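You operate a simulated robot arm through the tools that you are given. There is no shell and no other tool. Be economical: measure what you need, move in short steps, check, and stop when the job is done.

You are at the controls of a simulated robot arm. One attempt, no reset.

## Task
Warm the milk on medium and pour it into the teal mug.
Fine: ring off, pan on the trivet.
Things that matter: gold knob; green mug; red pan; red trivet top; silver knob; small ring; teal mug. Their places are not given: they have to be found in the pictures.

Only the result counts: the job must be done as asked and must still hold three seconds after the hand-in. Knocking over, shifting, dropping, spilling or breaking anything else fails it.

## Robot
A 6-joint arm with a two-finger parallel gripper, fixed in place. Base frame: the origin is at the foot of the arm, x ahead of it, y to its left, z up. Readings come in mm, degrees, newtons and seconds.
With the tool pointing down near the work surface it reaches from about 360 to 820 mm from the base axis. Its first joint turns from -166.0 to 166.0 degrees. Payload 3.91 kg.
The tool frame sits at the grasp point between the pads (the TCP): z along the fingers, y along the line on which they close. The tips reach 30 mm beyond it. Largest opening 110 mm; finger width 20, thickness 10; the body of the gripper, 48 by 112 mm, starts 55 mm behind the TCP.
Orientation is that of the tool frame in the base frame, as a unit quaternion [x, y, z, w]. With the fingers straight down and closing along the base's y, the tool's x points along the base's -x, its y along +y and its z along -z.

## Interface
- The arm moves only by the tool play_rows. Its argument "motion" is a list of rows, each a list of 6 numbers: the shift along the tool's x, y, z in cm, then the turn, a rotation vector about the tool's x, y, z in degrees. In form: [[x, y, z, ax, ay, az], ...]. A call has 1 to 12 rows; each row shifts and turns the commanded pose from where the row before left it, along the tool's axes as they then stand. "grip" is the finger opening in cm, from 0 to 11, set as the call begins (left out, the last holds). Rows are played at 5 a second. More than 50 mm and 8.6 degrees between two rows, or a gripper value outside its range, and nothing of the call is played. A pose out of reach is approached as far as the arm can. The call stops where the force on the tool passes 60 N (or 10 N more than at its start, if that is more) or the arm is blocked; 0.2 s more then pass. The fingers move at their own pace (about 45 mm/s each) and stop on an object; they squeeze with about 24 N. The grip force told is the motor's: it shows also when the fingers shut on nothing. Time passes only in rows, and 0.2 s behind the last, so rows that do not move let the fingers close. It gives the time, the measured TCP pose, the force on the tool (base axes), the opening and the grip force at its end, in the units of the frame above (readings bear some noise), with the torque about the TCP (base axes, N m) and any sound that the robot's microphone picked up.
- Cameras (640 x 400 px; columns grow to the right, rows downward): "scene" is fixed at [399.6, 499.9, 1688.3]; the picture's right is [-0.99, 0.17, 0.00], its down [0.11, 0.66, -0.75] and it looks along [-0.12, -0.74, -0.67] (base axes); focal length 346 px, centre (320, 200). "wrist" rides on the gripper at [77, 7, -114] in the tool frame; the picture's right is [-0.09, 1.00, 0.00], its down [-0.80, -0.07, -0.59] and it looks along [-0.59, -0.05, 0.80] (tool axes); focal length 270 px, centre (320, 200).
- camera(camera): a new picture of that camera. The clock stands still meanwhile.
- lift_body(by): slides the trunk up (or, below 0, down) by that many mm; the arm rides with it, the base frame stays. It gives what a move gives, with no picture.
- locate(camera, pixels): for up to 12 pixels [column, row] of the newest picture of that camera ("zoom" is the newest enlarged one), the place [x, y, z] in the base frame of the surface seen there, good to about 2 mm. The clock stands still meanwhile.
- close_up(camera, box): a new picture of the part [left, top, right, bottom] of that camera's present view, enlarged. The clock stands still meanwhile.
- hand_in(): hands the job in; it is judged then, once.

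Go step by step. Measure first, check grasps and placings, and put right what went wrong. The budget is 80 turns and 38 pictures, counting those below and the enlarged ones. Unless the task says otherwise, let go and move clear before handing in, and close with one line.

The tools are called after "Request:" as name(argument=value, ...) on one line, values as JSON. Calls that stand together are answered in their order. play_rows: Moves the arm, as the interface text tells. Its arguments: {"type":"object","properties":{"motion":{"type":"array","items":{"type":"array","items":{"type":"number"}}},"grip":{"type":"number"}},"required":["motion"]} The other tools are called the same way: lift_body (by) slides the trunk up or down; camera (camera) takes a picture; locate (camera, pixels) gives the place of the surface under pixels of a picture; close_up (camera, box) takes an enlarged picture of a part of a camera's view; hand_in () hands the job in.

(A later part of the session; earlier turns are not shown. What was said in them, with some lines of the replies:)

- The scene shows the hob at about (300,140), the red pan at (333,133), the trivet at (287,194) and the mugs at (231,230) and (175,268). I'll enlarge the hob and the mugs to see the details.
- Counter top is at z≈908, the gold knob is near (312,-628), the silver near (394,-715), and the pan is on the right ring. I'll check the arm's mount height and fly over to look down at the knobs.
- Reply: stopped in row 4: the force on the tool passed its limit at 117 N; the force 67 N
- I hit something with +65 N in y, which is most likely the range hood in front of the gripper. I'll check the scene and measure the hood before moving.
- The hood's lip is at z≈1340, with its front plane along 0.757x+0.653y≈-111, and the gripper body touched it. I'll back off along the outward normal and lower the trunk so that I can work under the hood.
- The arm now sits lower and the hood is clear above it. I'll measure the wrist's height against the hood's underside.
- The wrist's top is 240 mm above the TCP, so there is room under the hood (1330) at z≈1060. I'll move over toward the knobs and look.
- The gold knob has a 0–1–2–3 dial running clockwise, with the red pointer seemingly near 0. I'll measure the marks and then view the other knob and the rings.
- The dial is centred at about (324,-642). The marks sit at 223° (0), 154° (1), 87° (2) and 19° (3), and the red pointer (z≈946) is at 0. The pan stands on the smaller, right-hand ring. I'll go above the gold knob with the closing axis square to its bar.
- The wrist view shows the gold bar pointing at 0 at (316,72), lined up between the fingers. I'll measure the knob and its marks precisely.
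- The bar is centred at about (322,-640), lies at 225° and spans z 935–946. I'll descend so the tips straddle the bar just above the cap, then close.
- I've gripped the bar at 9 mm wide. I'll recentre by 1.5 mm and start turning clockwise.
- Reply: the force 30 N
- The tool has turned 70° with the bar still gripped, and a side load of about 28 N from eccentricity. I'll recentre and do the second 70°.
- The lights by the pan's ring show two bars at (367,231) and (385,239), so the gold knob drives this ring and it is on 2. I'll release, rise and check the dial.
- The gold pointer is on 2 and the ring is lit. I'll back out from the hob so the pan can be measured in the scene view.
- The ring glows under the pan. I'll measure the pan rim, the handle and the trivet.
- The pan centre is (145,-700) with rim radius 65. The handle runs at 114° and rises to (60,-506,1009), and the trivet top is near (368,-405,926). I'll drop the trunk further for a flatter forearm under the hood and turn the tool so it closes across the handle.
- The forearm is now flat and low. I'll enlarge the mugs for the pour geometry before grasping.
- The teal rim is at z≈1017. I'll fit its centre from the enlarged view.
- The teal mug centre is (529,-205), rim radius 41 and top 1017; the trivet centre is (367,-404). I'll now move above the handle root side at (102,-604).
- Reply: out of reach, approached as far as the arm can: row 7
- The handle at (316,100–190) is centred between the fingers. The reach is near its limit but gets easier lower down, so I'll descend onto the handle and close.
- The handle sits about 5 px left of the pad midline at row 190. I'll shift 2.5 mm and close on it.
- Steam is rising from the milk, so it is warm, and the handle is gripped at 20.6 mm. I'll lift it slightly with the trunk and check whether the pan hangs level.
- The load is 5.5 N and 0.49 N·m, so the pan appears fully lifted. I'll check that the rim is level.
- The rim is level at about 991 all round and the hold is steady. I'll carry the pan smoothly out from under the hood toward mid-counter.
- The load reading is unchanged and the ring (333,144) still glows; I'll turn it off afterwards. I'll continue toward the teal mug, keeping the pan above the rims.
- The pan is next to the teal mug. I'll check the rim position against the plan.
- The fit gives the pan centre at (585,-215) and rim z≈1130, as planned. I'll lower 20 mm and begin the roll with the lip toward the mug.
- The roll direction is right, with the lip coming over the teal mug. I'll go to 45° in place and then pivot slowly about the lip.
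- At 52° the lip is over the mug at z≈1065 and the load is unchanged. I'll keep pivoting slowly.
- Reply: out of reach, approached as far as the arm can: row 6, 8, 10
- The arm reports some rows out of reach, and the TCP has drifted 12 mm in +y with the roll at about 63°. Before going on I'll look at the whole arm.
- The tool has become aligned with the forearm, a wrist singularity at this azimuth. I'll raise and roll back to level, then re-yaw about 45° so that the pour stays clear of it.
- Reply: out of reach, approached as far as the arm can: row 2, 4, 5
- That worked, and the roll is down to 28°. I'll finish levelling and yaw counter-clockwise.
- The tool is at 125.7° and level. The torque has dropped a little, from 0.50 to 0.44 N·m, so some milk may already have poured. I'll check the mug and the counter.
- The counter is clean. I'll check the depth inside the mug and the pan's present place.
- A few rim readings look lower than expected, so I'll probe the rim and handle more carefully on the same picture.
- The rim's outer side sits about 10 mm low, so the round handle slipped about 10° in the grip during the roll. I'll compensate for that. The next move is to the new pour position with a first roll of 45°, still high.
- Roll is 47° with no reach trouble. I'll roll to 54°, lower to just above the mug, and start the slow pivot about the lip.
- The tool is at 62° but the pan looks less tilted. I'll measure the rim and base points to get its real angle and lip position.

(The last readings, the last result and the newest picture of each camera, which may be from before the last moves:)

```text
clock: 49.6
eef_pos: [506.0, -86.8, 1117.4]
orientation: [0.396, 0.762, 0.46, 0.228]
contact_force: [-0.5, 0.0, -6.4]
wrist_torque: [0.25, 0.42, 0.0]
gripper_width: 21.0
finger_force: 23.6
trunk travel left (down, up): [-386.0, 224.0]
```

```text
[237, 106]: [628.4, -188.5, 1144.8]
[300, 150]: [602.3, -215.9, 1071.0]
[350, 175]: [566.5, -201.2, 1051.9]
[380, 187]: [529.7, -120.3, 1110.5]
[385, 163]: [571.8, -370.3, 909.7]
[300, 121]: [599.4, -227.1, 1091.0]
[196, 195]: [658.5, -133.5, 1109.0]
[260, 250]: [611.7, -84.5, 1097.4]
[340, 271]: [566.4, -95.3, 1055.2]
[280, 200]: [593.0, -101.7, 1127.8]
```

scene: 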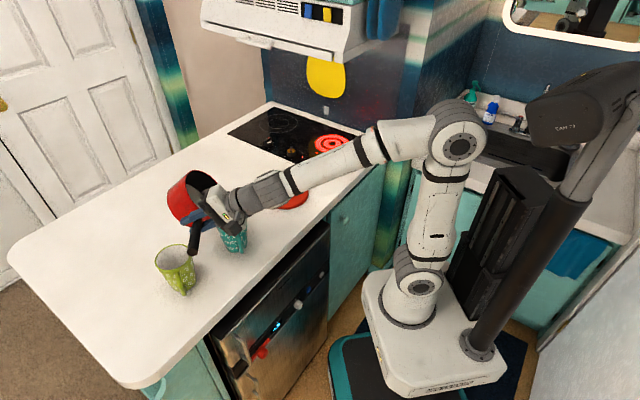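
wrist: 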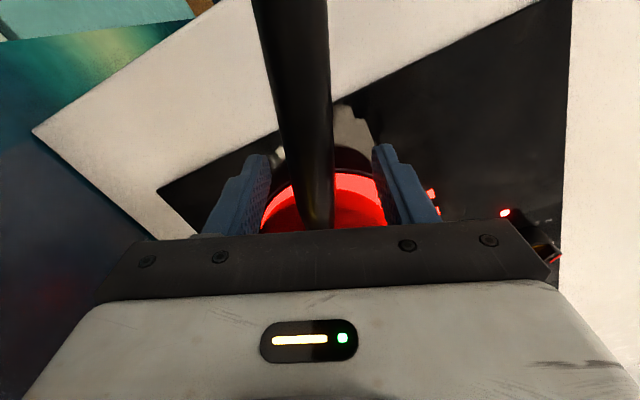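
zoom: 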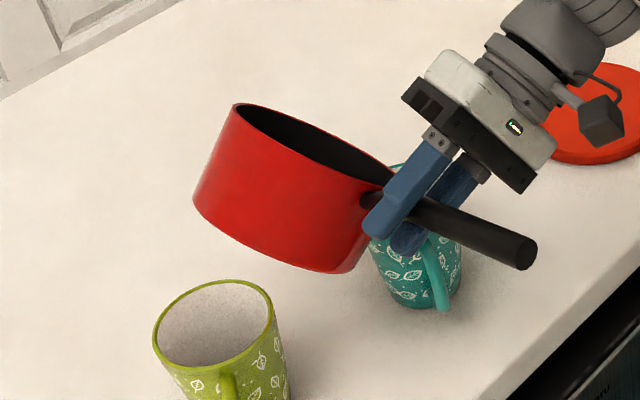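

The pan is at only 35° while the tool is at 62°, because the round handle slips under the roll torque, so a sideways pour won't work. I'll level the pan, set it on the trivet, regrip and pour nose-down, where the grip has held well. The first step is to raise and level.

Request:
play_rows(motion=[[0, 1.98, -1.06, 0, 0, 0], [0, 1.98, -1.06, 0, 0, 0], [0, 0, 0, 4, 0, 0], [0, 0, 0, 5, 0, 0], [0, 0, 0, 5, 0, 0], [0, 0, 0, 6, 0, 0], [0, 0, 0, 6, 0, 0], [0, 0, 0, 5, 0, 0], [0, 0, 0, 4, 0, 0], [0, 0, 0, 0, 0, 0]])

Request:
close_up(camera="scene", box=[145, 140, 265, 260])

```text
clock: 51.8
eef_pos: [506.9, -87.4, 1162.7]
orientation: [0.446, 0.865, 0.209, 0.096]
contact_force: [-0.1, 0.4, -5.4]
wrist_torque: [0.3, 0.31, 0.01]
gripper_width: 21.0
finger_force: 23.7
trunk travel left (down, up): [-386.0, 224.0]
```

```text
3.33 times, centred on (205, 200) of scene
```

zoom: 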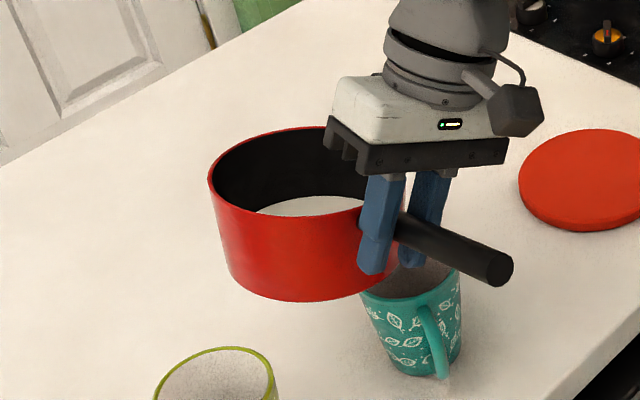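

The pan looks near level. I'll measure the rim tilt.

Request:
locate(camera="zoom", pixels=[[209, 182], [290, 128], [245, 143], [280, 219], [340, 217], [230, 207], [300, 207], [320, 126], [290, 300], [240, 280], [355, 290]])

```text
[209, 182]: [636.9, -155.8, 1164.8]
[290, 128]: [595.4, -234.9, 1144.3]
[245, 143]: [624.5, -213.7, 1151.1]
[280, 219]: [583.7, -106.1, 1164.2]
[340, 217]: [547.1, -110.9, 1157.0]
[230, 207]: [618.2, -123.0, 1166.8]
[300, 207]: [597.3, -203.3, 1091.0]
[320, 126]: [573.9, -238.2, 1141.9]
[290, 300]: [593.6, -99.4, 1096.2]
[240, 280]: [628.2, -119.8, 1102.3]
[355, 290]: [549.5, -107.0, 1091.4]
```

The pan is still rolled about 12.5° toward the tool's side and about half the milk seems to have gone already. I'll roll it level and yaw clockwise by 54° toward the trivet pose.

Request:
play_rows(motion=[[0, 0, 0, 4, 0, 0], [0, 0, 0, 4, 0, 0], [0, 0, 0, 4.5, 0, 0], [0, 0, 0, 0, -0.97, 3.88], [0, 0, 0, 0, -1.45, 5.82], [0, 0, 0, 0, -1.69, 6.79], [0, 0, 0, 0, -1.69, 6.79], [0, 0, 0, 0, -1.69, 6.79], [0, 0, 0, 0, -1.69, 6.79], [0, 0, 0, 0, -1.69, 6.79], [0, 0, 0, 0, -1.45, 5.82], [0, 0, 0, 0, -0.73, 2.91]])

```text
clock: 54.4
eef_pos: [507.4, -86.6, 1162.8]
orientation: [0.806, 0.581, 0.073, 0.09]
contact_force: [0.5, 0.3, -6.5]
wrist_torque: [0.37, -0.12, 0.02]
gripper_width: 20.8
finger_force: 24.1
trunk travel left (down, up): [-386.0, 224.0]
```

The yaw is done with the pan hanging steadily. I'll carry it down to just above the trivet.

Request:
play_rows(motion=[[-1.43, -0.34, 0.54, 0, 0, 0], [-2.38, -0.56, 0.9, 0, 0, 0], [-3.09, -0.73, 1.16, 0, 0, 0], [-3.09, -0.73, 1.16, 0, 0, 0], [-3.09, -0.73, 1.16, 0, 0, 0], [-3.09, -0.73, 1.16, 0, 0, 0], [-3.09, -0.73, 1.16, 0, 0, 0], [-2.62, -0.62, 0.98, 0, 0, 0], [-1.9, -0.45, 0.72, 0, 0, 0], [0, 0, 0, 0, 0, 0]])

Request:
close_up(camera="scene", box=[195, 130, 345, 250])

```text
clock: 56.6
eef_pos: [400.8, -300.4, 1061.7]
orientation: [0.805, 0.582, 0.072, 0.09]
contact_force: [-0.4, -0.4, -5.5]
wrist_torque: [0.41, -0.11, -0.02]
gripper_width: 20.7
finger_force: 23.4
trunk travel left (down, up): [-386.0, 224.0]
```

```text
3.33 times, centred on (270, 190) of scene
```

zoom: 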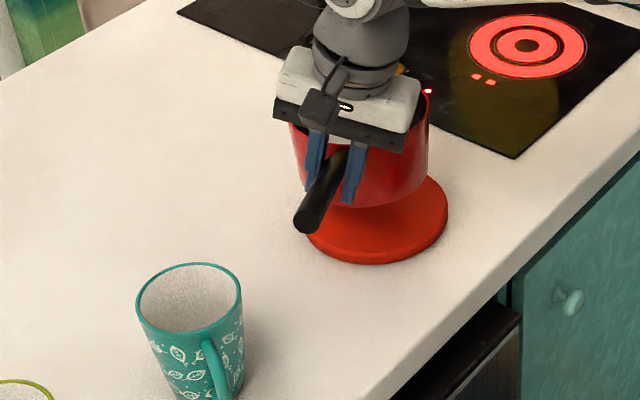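

The pan is above the trivet (378,215 in the zoom). I'll check its tilt and centring.

Request:
locate(camera="zoom", pixels=[[428, 110], [420, 91], [425, 150], [423, 100], [415, 140], [295, 140], [360, 205], [410, 192], [425, 180], [305, 185], [447, 215], [320, 225]])

```text
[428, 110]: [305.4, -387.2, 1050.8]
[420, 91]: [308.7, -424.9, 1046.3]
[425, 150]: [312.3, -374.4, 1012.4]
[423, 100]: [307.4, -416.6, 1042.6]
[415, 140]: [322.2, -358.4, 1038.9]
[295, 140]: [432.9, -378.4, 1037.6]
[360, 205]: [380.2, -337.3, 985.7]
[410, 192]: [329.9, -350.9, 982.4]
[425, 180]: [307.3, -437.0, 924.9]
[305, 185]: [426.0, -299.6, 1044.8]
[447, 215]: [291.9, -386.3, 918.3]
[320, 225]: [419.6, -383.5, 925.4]
```

The pan is nearly level with perhaps 4° of right roll left. I'll correct that and lower toward the trivet.

Request:
play_rows(motion=[[0, 0, 0, 2, 0, 0], [0, 0, 0, 2, 0, 0], [0, -0.26, 1.6, 0, 0, 0], [0, -0.26, 1.6, 0, 0, 0], [0, -0.26, 1.6, 0, 0, 0], [0, -0.1, 0.6, 0, 0, 0], [0, 0, 0, 0, 0, 0]])

Request:
play_rows(motion=[[0, -0.03, 0.2, 0, 0, 0], [0, -0.03, 0.2, 0, 0, 0], [0, -0.03, 0.2, 0, 0, 0], [0, 0, 0, 0, 0, 0]])

```text
clock: 58.2
eef_pos: [400.3, -299.7, 1006.5]
orientation: [0.808, 0.584, 0.051, 0.062]
contact_force: [0.3, 4.4, 3.4]
wrist_torque: [-0.61, 0.13, -0.12]
gripper_width: 21.0
finger_force: 23.6
trunk travel left (down, up): [-386.0, 224.0]
```

```text
clock: 59.2
eef_pos: [400.8, -299.4, 1001.6]
orientation: [0.808, 0.584, 0.051, 0.064]
contact_force: [3.6, 9.4, 18.2]
wrist_torque: [-0.31, 0.07, -0.05]
gripper_width: 21.0
finger_force: 24.5
trunk travel left (down, up): [-386.0, 224.0]
```

It is in contact with 18 N upward, so the pan is seated on the trivet apart from a millimetre or two. I'll open the fingers and retreat straight back along the tool axis, then look.

Request:
play_rows(motion=[[0, 0, 0, 0, 0, 0], [0, 0, 0, 0, 0, 0], [0, 0, 0, 0, 0, 0], [0, 0, -3, 0, 0, 0], [0, 0, -4, 0, 0, 0]], grip=6)

Request:
close_up(camera="wrist", box=[160, 40, 480, 240])

```text
clock: 60.4
eef_pos: [389.2, -296.6, 1069.3]
orientation: [0.808, 0.584, 0.051, 0.062]
contact_force: [0.3, 0.2, 0.1]
wrist_torque: [0.0, 0.04, 0.01]
gripper_width: 59.8
finger_force: 0.1
trunk travel left (down, up): [-386.0, 224.0]
```

```text
2.00 times, centred on (320, 140) of wrist
```

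zoom: 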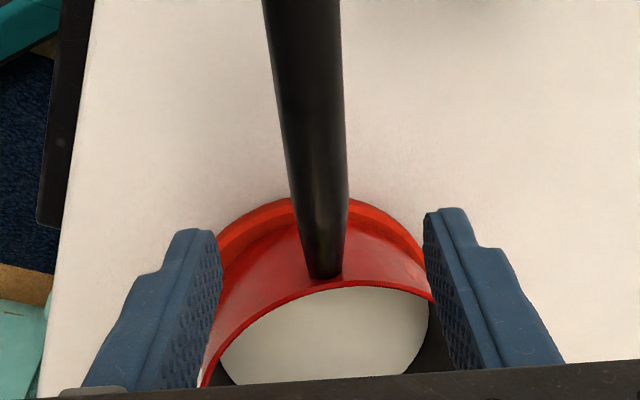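

The pan stands on the trivet with milk still in it. I'll measure the handle, rim and milk level.

Request:
locate(camera="zoom", pixels=[[302, 10], [310, 100], [318, 180], [323, 250], [340, 285], [250, 320], [425, 298], [330, 330], [330, 380], [265, 210], [230, 240], [395, 230]])

```text
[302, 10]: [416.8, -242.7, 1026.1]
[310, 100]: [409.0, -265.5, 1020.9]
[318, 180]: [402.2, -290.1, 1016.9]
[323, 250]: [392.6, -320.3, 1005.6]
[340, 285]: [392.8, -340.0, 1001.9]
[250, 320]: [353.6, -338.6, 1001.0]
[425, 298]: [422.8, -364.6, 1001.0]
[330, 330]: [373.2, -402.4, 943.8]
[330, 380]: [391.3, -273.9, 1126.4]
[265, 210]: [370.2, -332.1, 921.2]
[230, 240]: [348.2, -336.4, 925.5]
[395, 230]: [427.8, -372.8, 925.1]
```

The milk is at 944, so nearly all of it is still in the pan, which is centred at (367,-401) with its handle at -107°. I'll turn the tool 180° so the regrip suits a nose-down pour with the tool ending up pointing outward.

Request:
play_rows(motion=[[0, 0, -3, 4.6, 0, 0], [0, 0, 0, 4.6, 0, 0], [0, 0, 0, 0, 0, -8.5], [0, 0, 0, 0, 0, -8.5], [0, 0, 0, 0, 0, -8.5], [0, 0, 0, 0, 0, -8.5], [0, 0, 0, 0, 0, -8.5], [0, 0, 0, 0, 0, -8.5], [0, 0, 0, 0, 0, -8.5], [0, 0, 0, 0, 0, -8.5], [0, 0, 0, 0, 0, -8.5], [0, 0, 0, 0, 0, -8.5]])

Request:
play_rows(motion=[[0, 0, 0, 0, 0, -8.5], [0, 0, 0, 0, 0, -8.5], [0, 0, 0, 0, 0, -8.5], [0, 0, 0, 0, 0, -8.5], [0, 0, 0, 0, 0, -8.5], [0, 0, 0, 0, 0, -8.5], [0, 0, 0, 0, 0, -8.5], [0, 0, 0, 0, 0, -8.5], [0, 0, 0, 0, 0, -8.5], [0, 0, 0, 0, 0, -8.5], [0, 0, 0, 0, 0, -8.5], [0, 0, 0, 0, 0, 0]])

```text
clock: 63.0
eef_pos: [385.1, -296.8, 1098.2]
orientation: [0.2, 0.98, 0.006, 0.0]
contact_force: [-0.4, 0.6, -0.3]
wrist_torque: [0.01, -0.05, 0.01]
gripper_width: 60.2
finger_force: 0.1
trunk travel left (down, up): [-386.0, 224.0]
```

```text
clock: 65.6
eef_pos: [384.9, -295.6, 1098.5]
orientation: [-0.576, 0.818, 0.004, 0.005]
contact_force: [0.1, 0.1, 1.0]
wrist_torque: [0.0, -0.04, 0.01]
gripper_width: 60.1
finger_force: 0.1
trunk travel left (down, up): [-386.0, 224.0]
```

The tool is now at 250° with its camera on the pan side. I'll align, descend over the handle and close.

Request:
play_rows(motion=[[0.07, -1.41, 0, 0, 0, -2.4], [0, 0, 3.3, 0, 0, 0], [0, 0, 3.3, 0, 0, 0], [0, 0, 3.2, 0, 0, 0], [0, 0, 0, 0, 0, 0]])

Request:
play_rows(motion=[[0, 0, 0, 0, 0, 0], [0, 0, 0, 0, 0, 0], [0, 0, 0, 0, 0, 0], [0, 0, 0, 0, 0, 0]], grip=0)

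Request:
lift_body(by=8)

```text
clock: 66.8
eef_pos: [399.2, -300.6, 999.6]
orientation: [-0.592, 0.806, 0.003, 0.005]
contact_force: [0.8, 0.0, 0.3]
wrist_torque: [0.01, -0.02, 0.01]
gripper_width: 59.9
finger_force: 0.1
trunk travel left (down, up): [-386.0, 224.0]
```

```text
clock: 67.8
eef_pos: [399.6, -302.2, 1000.2]
orientation: [-0.593, 0.805, 0.004, 0.005]
contact_force: [0.1, -1.1, 0.1]
wrist_torque: [-0.01, -0.02, 0.12]
gripper_width: 21.0
finger_force: 23.7
trunk travel left (down, up): [-386.0, 224.0]
```

```text
clock: 68.4
eef_pos: [398.3, -301.5, 1007.4]
orientation: [-0.592, 0.806, 0.004, 0.004]
contact_force: [0.2, 0.5, -5.7]
wrist_torque: [0.4, -0.15, 0.0]
gripper_width: 21.0
finger_force: 24.3
trunk travel left (down, up): [-394.0, 216.0]
```

The pan is lifted cleanly at 0.43 N·m. I'll raise the trunk for reach and yaw the pan to point its nose back toward the mug.

Request:
lift_body(by=160)

Request:
play_rows(motion=[[0, 0, 0, 0, 0, 3], [0, 0, 0, 0, 0, 4], [0, 0, 0, 0, 0, 5], [0, 0, 0, 0, 0, 6], [0, 0, 0, 0, 0, 6], [0, 0, 0, 0, 0, 6], [0, 0, 0, 0, 0, 6], [0, 0, 0, 0, 0, 5], [0, 0, 0, 0, 0, 4], [0, 0, 0, 0, 0, 3]])

Request:
play_rows(motion=[[-1.37, 0.12, 0.15, 0, 0, 0], [-2.39, 0.22, 0.26, 0, 0, 0], [-3.76, 0.34, 0.41, 0, 0, 0], [-3.76, 0.34, 0.41, 0, 0, 0], [-3.76, 0.34, 0.41, 0, 0, 0], [-3.76, 0.34, 0.41, 0, 0, 0], [-3.76, 0.34, 0.41, 0, 0, 0], [-3.76, 0.34, 0.41, 0, 0, 0], [-3.76, 0.34, 0.41, 0, 0, 0], [-2.39, 0.22, 0.26, 0, 0, 0], [-1.71, 0.16, 0.18, 0, 0, 0]])

```text
clock: 70.2
eef_pos: [400.3, -301.2, 1167.1]
orientation: [-0.592, 0.806, 0.003, 0.004]
contact_force: [-0.3, -0.4, -5.7]
wrist_torque: [0.38, -0.09, 0.01]
gripper_width: 21.0
finger_force: 23.8
trunk travel left (down, up): [-554.0, 56.0]
```

```text
clock: 72.4
eef_pos: [398.7, -300.3, 1167.4]
orientation: [-0.213, 0.977, 0.005, 0.003]
contact_force: [-0.3, -0.6, -5.4]
wrist_torque: [0.17, -0.37, -0.01]
gripper_width: 20.9
finger_force: 23.7
trunk travel left (down, up): [-554.0, 56.0]
```

```text
clock: 74.8
eef_pos: [698.4, -129.3, 1132.9]
orientation: [-0.214, 0.977, 0.005, 0.002]
contact_force: [0.6, -0.1, -5.6]
wrist_torque: [0.18, -0.4, 0.0]
gripper_width: 21.2
finger_force: 23.9
trunk travel left (down, up): [-554.0, 56.0]
```

The pan nose points at 205° with the lip computed 15 mm short of the mug centre and well above it. I'll pitch nose-down about the lip to 44°, before milk reaches the lip.

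Request:
play_rows(motion=[[0.02, 0, -0.6, 0, -2, 0], [0.04, 0, -1.19, 0, -4, 0], [0.04, 0, -1.19, 0, -4, 0], [0.04, 0, -1.19, 0, -4, 0], [0.04, 0, -1.19, 0, -4, 0], [0.04, 0, -1.19, 0, -4, 0], [0.04, 0, -1.19, 0, -4, 0], [0.04, 0, -1.19, 0, -4, 0], [0.04, 0, -1.19, 0, -4, 0], [0.04, 0, -1.19, 0, -4, 0], [0.02, 0, -0.6, 0, -2, 0], [0, 0, 0, 0, 0, 0]])

Request:
close_up(camera="scene", box=[125, 110, 285, 270])

```text
clock: 77.4
eef_pos: [659.3, -147.4, 1242.4]
orientation: [-0.199, 0.917, 0.079, 0.336]
contact_force: [0.1, -0.1, -5.1]
wrist_torque: [0.09, -0.16, 0.01]
gripper_width: 20.9
finger_force: 24.0
trunk travel left (down, up): [-554.0, 56.0]
```

```text
2.50 times, centred on (205, 190) of scene
```

zoom: 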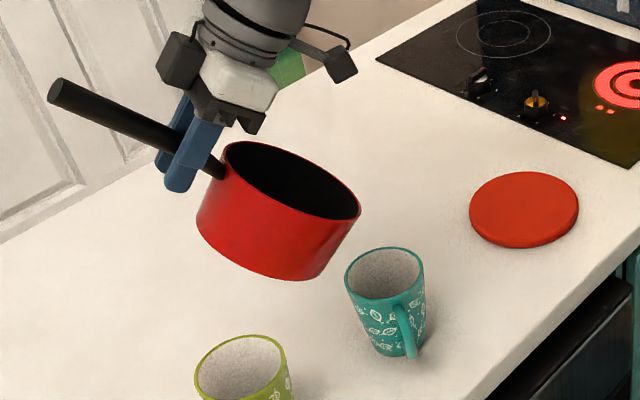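

The pan is pitching nicely toward the teal mug, with the lip at (357,215). I'll measure the lip and the rim.

Request:
locate(camera="zoom", pixels=[[357, 214], [350, 222], [340, 221], [228, 148], [260, 143], [300, 205], [320, 274], [205, 228], [345, 190], [385, 275], [330, 170]])

```text
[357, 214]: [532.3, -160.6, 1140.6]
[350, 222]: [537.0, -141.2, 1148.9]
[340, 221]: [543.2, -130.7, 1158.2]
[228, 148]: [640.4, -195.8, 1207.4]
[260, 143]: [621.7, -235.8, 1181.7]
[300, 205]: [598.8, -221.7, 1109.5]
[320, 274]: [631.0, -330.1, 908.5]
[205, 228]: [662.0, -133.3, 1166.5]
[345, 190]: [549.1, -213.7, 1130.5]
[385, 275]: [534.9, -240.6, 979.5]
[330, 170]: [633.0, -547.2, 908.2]
```

The pan tilt is 38° toward 204°, the lip is at (539,-202,1133) about 10 mm short of the mug centre, and there is no slip. I'll lower 50 mm and start pouring slowly, pivoting about the lip.

Request:
play_rows(motion=[[0.02, 0, -0.6, 0, -2, 0], [0.84, 0, 0.93, 0, 0, 0], [0.84, 0, 0.93, 0, 0, 0], [0.84, 0, 0.93, 0, 0, 0], [0.84, 0, 0.93, 0, 0, 0], [0.01, 0, -0.6, 0, -2, 0], [0.01, 0, -0.6, 0, -2, 0], [0.01, 0, -0.6, 0, -2, 0], [0.01, 0, -0.6, 0, -2, 0], [0.01, 0, -0.6, 0, -2, 0], [0.01, 0, -0.6, 0, -2, 0], [0.01, 0, -0.6, 0, -2, 0]])

Request:
play_rows(motion=[[0.01, 0, -0.6, 0, -2, 0], [0.01, 0, -0.6, 0, -2, 0], [0.01, 0, -0.6, 0, -2, 0], [0.01, 0, -0.6, 0, -2, 0], [0.01, 0, -0.6, 0, -2, 0], [0.01, 0, -0.6, 0, -2, 0], [0, 0, 0, 0, 0, 0]])

Request:
close_up(camera="scene", box=[125, 110, 285, 270])

```text
clock: 80.0
eef_pos: [628.9, -163.5, 1224.4]
orientation: [-0.186, 0.861, 0.105, 0.462]
contact_force: [-0.4, 0.2, -5.9]
wrist_torque: [0.06, -0.04, -0.05]
gripper_width: 20.6
finger_force: 23.8
trunk travel left (down, up): [-554.0, 56.0]
```

```text
clock: 81.6
eef_pos: [599.1, -175.9, 1241.5]
orientation: [-0.175, 0.808, 0.125, 0.548]
contact_force: [-0.3, -1.2, -4.8]
wrist_torque: [-0.03, 0.01, 0.05]
gripper_width: 20.8
finger_force: 24.1
trunk travel left (down, up): [-554.0, 56.0]
```

```text
2.50 times, centred on (205, 190) of scene
```

zoom: 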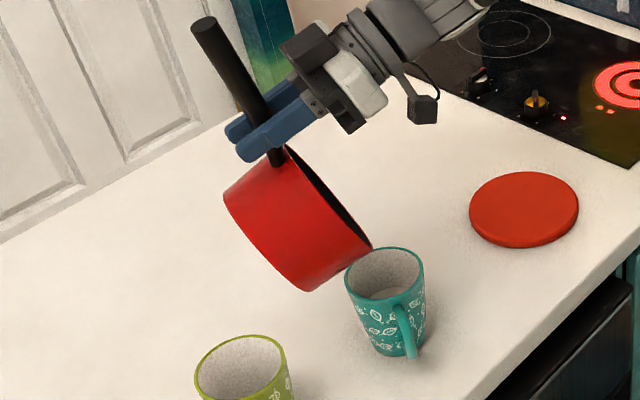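

Milk is now visible in the teal mug at (385,293), with no spill and the pan at about 68°. I'll check the lip position before continuing.

Request:
locate(camera="zoom", pixels=[[370, 247], [366, 238], [360, 250], [385, 293], [340, 215], [290, 150]])

Request:
play_rows(motion=[[0.01, 0, -0.6, 0, -2, 0], [0.01, 0, -0.6, 0, -2, 0], [0.01, 0, -0.6, 0, -2, 0], [0.01, 0, -0.6, 0, -2, 0], [0, 0, 0, 0, 0, 0]])

```text
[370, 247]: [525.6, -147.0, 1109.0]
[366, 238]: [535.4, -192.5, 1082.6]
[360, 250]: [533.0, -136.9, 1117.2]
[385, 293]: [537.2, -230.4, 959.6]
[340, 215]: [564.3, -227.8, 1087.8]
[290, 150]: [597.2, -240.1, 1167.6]
```

```text
clock: 82.8
eef_pos: [577.1, -184.9, 1248.3]
orientation: [-0.165, 0.768, 0.135, 0.604]
contact_force: [-0.6, -0.7, -4.4]
wrist_torque: [-0.04, 0.05, 0.02]
gripper_width: 20.7
finger_force: 23.5
trunk travel left (down, up): [-554.0, 56.0]
```

The lip is at about (536,-193,1083), tracking as planned, and the load is falling to 4.4 N. I'll continue tipping past 100°.

Request:
play_rows(motion=[[0.01, 0, -0.6, 0, -2, 0], [0.01, 0, -0.6, 0, -2, 0], [0.01, 0, -0.6, 0, -2, 0], [0.01, 0, -0.6, 0, -2, 0], [0.01, 0, -0.6, 0, -2, 0], [0.01, 0, -0.6, 0, -2, 0], [0.01, 0, -0.6, 0, -2, 0], [0.01, 0, -0.6, 0, -2, 0]])

Request:
play_rows(motion=[[0.01, 0, -0.6, 0, -2, 0], [0.01, 0, -0.6, 0, -2, 0], [0.01, 0, -0.6, 0, -2, 0], [0.01, 0, -0.6, 0, -2, 0], [0.01, 0, -0.6, 0, -2, 0], [0.01, 0, -0.6, 0, -2, 0], [0.01, 0, -0.6, 0, -2, 0], [0, 0, 0, 0, 0, 0], [0, 0, 0, 0, 0, 0], [0, 0, 0, 0, 0, 0], [0, 0, 0, 0, 0, 0], [0, 0, 0, 0, 0, 0]])

```text
clock: 84.6
eef_pos: [535.1, -205.8, 1253.9]
orientation: [-0.144, 0.677, 0.156, 0.705]
contact_force: [-0.3, 0.3, -4.2]
wrist_torque: [-0.11, 0.13, 0.03]
gripper_width: 20.9
finger_force: 24.0
trunk travel left (down, up): [-554.0, 56.0]
```

```text
clock: 87.2
eef_pos: [497.4, -223.0, 1246.4]
orientation: [-0.123, 0.586, 0.173, 0.782]
contact_force: [1.0, 0.1, -4.3]
wrist_torque: [-0.11, 0.19, -0.03]
gripper_width: 21.0
finger_force: 24.2
trunk travel left (down, up): [-554.0, 56.0]
```

At 106° the load is steady at 4.3 N, about 1.6 N less than before, so the milk is out. I'll raise and bring the pan back to level.

Request:
play_rows(motion=[[-2.88, 0, 0.83, 0, 0, 0], [-2.88, 0, 0.83, 0, 0, 0], [0.04, 0, 1.19, 0, 4, 0], [0.09, 0, 1.79, 0, 6, 0], [0.09, 0, 1.79, 0, 6, 0], [0.09, 0, 1.79, 0, 6, 0], [0.09, 0, 1.79, 0, 6, 0], [0.09, 0, 1.79, 0, 6, 0], [0.09, 0, 1.79, 0, 6, 0], [0.09, 0, 1.79, 0, 6, 0], [0.09, 0, 1.79, 0, 6, 0], [0.09, 0, 1.79, 0, 6, 0]])

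Request:
play_rows(motion=[[0.09, 0, 1.79, 0, 6, 0], [0.09, 0, 1.79, 0, 6, 0], [0.09, 0, 1.79, 0, 6, 0], [0.09, 0, 1.79, 0, 6, 0], [0.09, 0, 1.79, 0, 6, 0], [0.09, 0, 1.79, 0, 6, 0], [0.09, 0, 1.79, 0, 6, 0], [0.04, 0, 1.19, 0, 4, 0]])

```text
clock: 89.8
eef_pos: [645.3, -155.9, 1270.3]
orientation: [-0.193, 0.892, 0.092, 0.399]
contact_force: [-0.5, -0.3, -3.8]
wrist_torque: [0.03, -0.09, 0.02]
gripper_width: 21.0
finger_force: 24.2
trunk travel left (down, up): [-554.0, 56.0]
```

```text
clock: 91.6
eef_pos: [697.5, -129.3, 1149.8]
orientation: [-0.212, 0.977, 0.008, 0.019]
contact_force: [-0.1, -0.8, -4.2]
wrist_torque: [0.14, -0.25, -0.01]
gripper_width: 21.0
finger_force: 23.6
trunk travel left (down, up): [-554.0, 56.0]
```

The pan is empty and level above the counter. I'll carry it to over the trivet.

Request:
play_rows(motion=[[1.24, -0.45, 0.2, 0, 2, 0], [2.17, -0.78, 0.35, 0, 0, 0], [3.41, -1.22, 0.55, 0, 0, 0], [3.41, -1.22, 0.55, 0, 0, 0], [3.41, -1.22, 0.55, 0, 0, 0], [3.41, -1.22, 0.55, 0, 0, 0], [3.41, -1.22, 0.55, 0, 0, 0], [3.41, -1.22, 0.55, 0, 0, 0], [3.41, -1.22, 0.55, 0, 0, 0], [2.17, -0.78, 0.35, 0, 0, 0], [1.55, -0.56, 0.25, 0, 0, 0]])

Request:
play_rows(motion=[[0, 0, 3, 0, 0, 0], [0, 0, 3, 0, 0, 0], [0, 0, 2, 0, 0, 0], [0, 0, 0, 0, 0, 0]])

```text
clock: 94.0
eef_pos: [461.9, -360.1, 1094.8]
orientation: [-0.214, 0.977, 0.005, 0.003]
contact_force: [0.2, -0.4, -4.0]
wrist_torque: [0.11, -0.23, 0.0]
gripper_width: 21.2
finger_force: 23.8
trunk travel left (down, up): [-554.0, 56.0]
```

```text
clock: 95.0
eef_pos: [461.4, -358.1, 1015.2]
orientation: [-0.214, 0.977, 0.005, 0.002]
contact_force: [-0.1, 0.3, -4.7]
wrist_torque: [0.12, -0.25, 0.04]
gripper_width: 20.9
finger_force: 23.9
trunk travel left (down, up): [-554.0, 56.0]
```

The pan hovers about 15 mm above the trivet, still hanging free. I'll lower it in small steps onto it.

Request:
play_rows(motion=[[0, 0, 0.4, 0, 0, 0], [0, 0, 0.4, 0, 0, 0], [0, 0, 0.3, 0, 0, 0], [0, 0, 0.2, 0, 0, 0], [0, 0, 0, 0, 0, 0]])

```text
clock: 96.2
eef_pos: [461.6, -359.5, 1001.3]
orientation: [-0.214, 0.977, 0.005, 0.003]
contact_force: [-0.6, 0.2, -2.7]
wrist_torque: [0.0, -0.14, 0.01]
gripper_width: 21.0
finger_force: 23.9
trunk travel left (down, up): [-554.0, 56.0]
```

Contact is just starting, with the load down to 2.7 N. I'll go 2 mm more, then release and rise.

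Request:
play_rows(motion=[[0, 0, 0.15, 0, 0, 0], [0, 0, 0, 0, 0, 0]])

Request:
play_rows(motion=[[0, 0, 0, 0, 0, 0], [0, 0, 0, 0, 0, 0], [0, 0, 0, 0, 0, 0], [0, 0, -3, 0, 0, 0], [0, 0, -4, 0, 0, 0]], grip=6)

```text
clock: 96.8
eef_pos: [461.1, -358.9, 1003.2]
orientation: [-0.214, 0.977, 0.004, 0.003]
contact_force: [2.9, 1.5, 3.3]
wrist_torque: [-0.35, 0.42, -0.07]
gripper_width: 20.8
finger_force: 24.4
trunk travel left (down, up): [-554.0, 56.0]
```

```text
clock: 98.0
eef_pos: [461.0, -358.5, 1073.8]
orientation: [-0.213, 0.977, 0.005, 0.002]
contact_force: [0.2, 1.3, 0.2]
wrist_torque: [0.0, 0.01, 0.0]
gripper_width: 60.0
finger_force: 0.2
trunk travel left (down, up): [-554.0, 56.0]
```

The pan is released on the trivet. I'll raise and turn the tool toward the knob's angle, then drop the trunk to the height that cleared the hood before.

Request:
play_rows(motion=[[0, 0, -5, 0, 0, 0], [0, 0, -5, 0, 0, 8], [0, 0, -5, 0, 0, 8], [0, 0, -5, 0, 0, 8], [0, 0, 0, 0, 0, 8], [0, 0, 0, 0, 0, 8], [0, 0, 0, 0, 0, 8], [0, 0, 0, 0, 0, 8], [0, 0, 0, 0, 0, 8], [0, 0, 0, 0, 0, 8], [0, 0, 0, 0, 0, 8], [0, 0, 0, 0, 0, 8]])

Request:
lift_body(by=-200)

Request:
play_rows(motion=[[0, 0, 0, 0, 0, 8], [0, 0, 0, 0, 0, 8], [0, 0, 0, 0, 0, 8], [0, 0, 0, 0, 0, 8], [0, 0, 0, 0, 0, 0]], grip=5)

```text
clock: 100.6
eef_pos: [460.2, -362.2, 1270.4]
orientation: [0.527, 0.85, 0.006, -0.001]
contact_force: [0.6, 0.6, 0.1]
wrist_torque: [-0.03, -0.01, 0.01]
gripper_width: 59.9
finger_force: 0.0
trunk travel left (down, up): [-554.0, 56.0]
```

```text
clock: 102.8
eef_pos: [459.6, -361.4, 1072.5]
orientation: [0.524, 0.852, 0.007, -0.002]
contact_force: [-0.7, -0.4, 1.2]
wrist_torque: [0.01, 0.0, 0.02]
gripper_width: 59.7
finger_force: 0.0
trunk travel left (down, up): [-354.0, 256.0]
```

```text
clock: 104.0
eef_pos: [460.3, -363.1, 1072.2]
orientation: [0.74, 0.673, 0.004, -0.003]
contact_force: [-0.1, 0.0, 0.0]
wrist_torque: [0.01, 0.0, -0.02]
gripper_width: 50.1
finger_force: 0.1
trunk travel left (down, up): [-354.0, 256.0]
```

The tool is at 84.6°, matching the knob's present angle. I'll move level over to the gold knob and then descend.

Request:
play_rows(motion=[[-4.12, -1.6, 0.1, 0, 0, 0], [-4.12, -1.6, 0.1, 0, 0, 0], [-4.12, -1.6, 0.1, 0, 0, 0], [-4.12, -1.6, 0.1, 0, 0, 0], [-4.12, -1.6, 0.3, 0, 0, 0], [-4.12, -1.6, 0.5, 0, 0, 0], [-4.12, -1.6, 0.5, 0, 0, 0], [0, 0, 3, 0, 0, 0], [0, 0, 0, 0, 0, 0]])

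```text
clock: 106.0
eef_pos: [320.6, -637.1, 1021.7]
orientation: [0.739, 0.674, 0.005, -0.003]
contact_force: [0.2, 0.1, -0.1]
wrist_torque: [-0.01, 0.03, 0.0]
gripper_width: 50.0
finger_force: 0.1
trunk travel left (down, up): [-354.0, 256.0]
```

I'm above the knob and need only a small correction before descending and gripping the bar.

Request:
play_rows(motion=[[-0.3, 0.17, 2.7, 0, 0, 0], [0, 0, 2.75, 0, 0, 0], [0, 0, 0, 0, 0, 0]])

Request:
play_rows(motion=[[0, 0, 0, 0, 0, 0], [0, 0, 0, 0, 0, 0], [0, 0, 0, 0, 0, 0], [0, 0, 0, 0, 0, 0]], grip=0.4)

```text
clock: 106.8
eef_pos: [322.9, -638.7, 967.5]
orientation: [0.739, 0.673, 0.005, -0.003]
contact_force: [0.5, -0.2, 0.0]
wrist_torque: [0.0, 0.02, 0.0]
gripper_width: 50.1
finger_force: 0.0
trunk travel left (down, up): [-354.0, 256.0]
```

```text
clock: 107.8
eef_pos: [321.4, -639.8, 967.3]
orientation: [0.739, 0.673, 0.005, -0.004]
contact_force: [-12.3, 5.5, -4.0]
wrist_torque: [0.16, 0.44, -0.01]
gripper_width: 8.8
finger_force: 44.6
trunk travel left (down, up): [-354.0, 256.0]
```

The bar is gripped at 8.8 mm. I'll ease the side load and turn counter-clockwise to 0.

Request:
play_rows(motion=[[-0.05, -0.07, 0, 0, 0, 0], [0, 0, 0, 0, 0, -7], [0, 0, 0, 0, 0, -7], [0, 0, 0, 0, 0, -7], [0, 0, 0, 0, 0, -7], [0, 0, 0, 0, 0, -7], [0, 0, 0, 0, 0, -7], [0, 0, 0, 0, 0, -7], [0, 0, 0, 0, 0, -7], [0, 0, 0, 0, 0, -7], [0, 0, 0, 0, 0, -7]])

Request:
play_rows(motion=[[0, 0, 0, 0, 0, -7], [0, 0, 0, 0, 0, -7], [0, 0, 0, 0, 0, -7], [0, 0, 0, 0, 0, -7], [0, 0, 0, 0, 0, -7], [0, 0, 0, 0, 0, -7], [0, 0, 0, 0, 0, -7], [0, 0, 0, 0, 0, -7], [0, 0, 0, 0, 0, -7], [0, 0, 0, 0, 0, -6.5]])

```text
clock: 110.2
eef_pos: [321.7, -640.3, 966.4]
orientation: [0.219, 0.976, 0.006, 0.001]
contact_force: [-15.3, 13.2, -9.6]
wrist_torque: [0.65, 1.55, 0.04]
gripper_width: 8.7
finger_force: 44.6
trunk travel left (down, up): [-354.0, 256.0]
```

```text
clock: 112.4
eef_pos: [321.5, -639.8, 967.6]
orientation: [-0.377, 0.926, 0.005, 0.004]
contact_force: [-18.3, 18.7, -14.0]
wrist_torque: [-0.41, 1.23, 0.04]
gripper_width: 8.7
finger_force: 45.0
trunk travel left (down, up): [-354.0, 256.0]
```

The tool is back at 224°, its original 0 position. I'll release, rise and back off so that I can check the result in the scene.

Request:
play_rows(motion=[[0, 0, 0, 0, 0, 0], [0, 0, 0, 0, 0, 0], [0, 0, 0, 0, 0, 0], [0, 0, -3, 0, 0, 0], [0, 0, -4, 0, 0, 0], [-3.5, 0, -0.5, 0, 0, 0], [-3.5, 0, -0.5, 0, 0, 0], [-3.5, 0, -0.5, 0, 0, 0], [-3.5, 0, -0.5, 0, 0, 0]], grip=5)

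Request:
close_up(camera="scene", box=[140, 100, 380, 290])

```text
clock: 114.4
eef_pos: [423.9, -543.8, 1058.5]
orientation: [-0.376, 0.927, 0.004, 0.004]
contact_force: [0.6, 0.4, -0.8]
wrist_torque: [0.02, 0.0, -0.02]
gripper_width: 50.2
finger_force: 0.1
trunk travel left (down, up): [-354.0, 256.0]
```

```text
2.11 times, centred on (260, 195) of scene
```

zoom: 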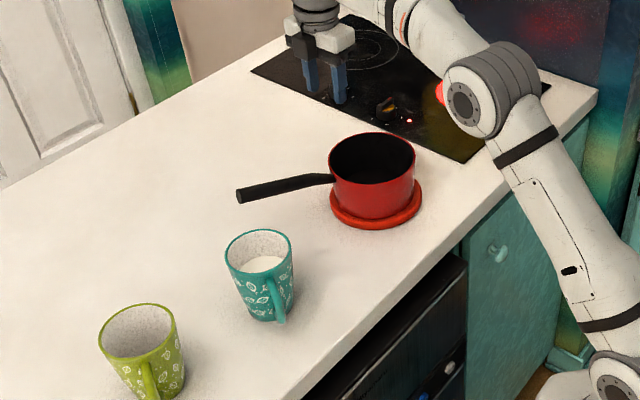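

Milk is in the teal mug and the pan is on the trivet, but a red lamp at (409,121) is still lit. I'll go back over the knob with the tool turned, so the last picture shows the pointer and the lamps together.

Request:
play_rows(motion=[[0, 0, 0, 0, 0, 8.5], [0, 0, 0, 0, 0, 8.5], [0, 0, 0, 0, 0, 8.5], [0, 0, 0, 0, 0, 8.5], [0, 0, 0, 0, 0, 8.5], [0, 0, 0, 0, 0, 8.5], [0, 0, 0, 0, 0, 8.5], [0, 0, 0, 0, 0, 8.5], [0, 0, 0, 0, 0, 8.5], [0, 0, 0, 0, 0, 8.5], [0, 0, 0, 0, 0, 8.5], [0, 0, 0, 0, 0, 8.5]])

Request:
play_rows(motion=[[0, 0, 0, 0, 0, 8.5], [0, 0, 0, 0, 0, 8.5], [0, 0, 0, 0, 0, 8.5], [0, 0, 0, 0, 0, 8.5], [0, 0, 0, 0, 0, 3], [-3.5, -3.05, 0.8, 0, 0, 0], [-3.5, -3.05, 1, 0, 0, 0], [-3.5, -3.05, 1, 0, 0, 0], [0, 0, 0, 0, 0, 0], [0, 0, 0, 0, 0, 0]])

Request:
close_up(camera="wrist", box=[60, 40, 460, 260])

```text
clock: 117.0
eef_pos: [422.8, -544.8, 1057.5]
orientation: [0.484, 0.875, 0.005, 0.0]
contact_force: [0.3, 0.1, 0.1]
wrist_torque: [-0.01, -0.02, 0.0]
gripper_width: 50.5
finger_force: 0.0
trunk travel left (down, up): [-354.0, 256.0]
```

```text
clock: 119.2
eef_pos: [322.0, -643.3, 1027.5]
orientation: [0.736, 0.677, 0.004, -0.003]
contact_force: [0.1, -0.3, -0.1]
wrist_torque: [-0.01, -0.02, -0.02]
gripper_width: 49.8
finger_force: 0.0
trunk travel left (down, up): [-354.0, 256.0]
```

```text
1.60 times, centred on (260, 150) of wrist
```

zoom: 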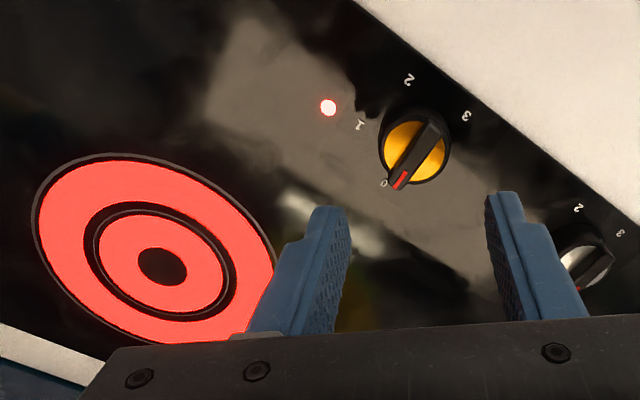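

The pointer is at 0 and the two level bars near (194,146) are dark; only the hot lamp and the residual glow remain. I'll confirm the pointer angle numerically.

Request:
locate(camera="zoom", pixels=[[397, 184], [434, 127], [416, 155], [405, 172], [383, 183], [360, 125], [194, 146], [328, 107]])

```text
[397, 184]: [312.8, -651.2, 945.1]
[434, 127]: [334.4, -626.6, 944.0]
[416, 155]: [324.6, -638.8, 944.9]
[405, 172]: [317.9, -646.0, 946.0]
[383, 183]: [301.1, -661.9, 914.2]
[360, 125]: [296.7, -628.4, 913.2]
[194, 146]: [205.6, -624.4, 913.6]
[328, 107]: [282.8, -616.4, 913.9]
```

The bar is at about 227°, pointing at 0, so the ring is off. I'll back clear of the hob and hand in.

Request:
play_rows(motion=[[0, 0, -2, 0, 0, 0], [3.5, 3.05, -0.3, 0, 0, 0], [3.5, 3.05, -0.3, 0, 0, 0], [3.5, 3.05, -0.3, 0, 0, 0], [0, 0, 0, 0, 0, 0]])

Request:
hand_in()

```text
clock: 120.4
eef_pos: [423.3, -543.6, 1059.6]
orientation: [0.737, 0.676, 0.004, -0.003]
contact_force: [-0.2, 0.6, 1.2]
wrist_torque: [-0.03, -0.01, 0.01]
gripper_width: 50.4
finger_force: 0.0
trunk travel left (down, up): [-354.0, 256.0]
```

```text
The job is handed in.
```

I warmed the milk on medium (gold knob at 2) until it steamed and poured it into the teal mug. The knob is back at 0, the pan is on the trivet, and the job is handed in; the ring's hot lamp and glow were still on in the last picture.
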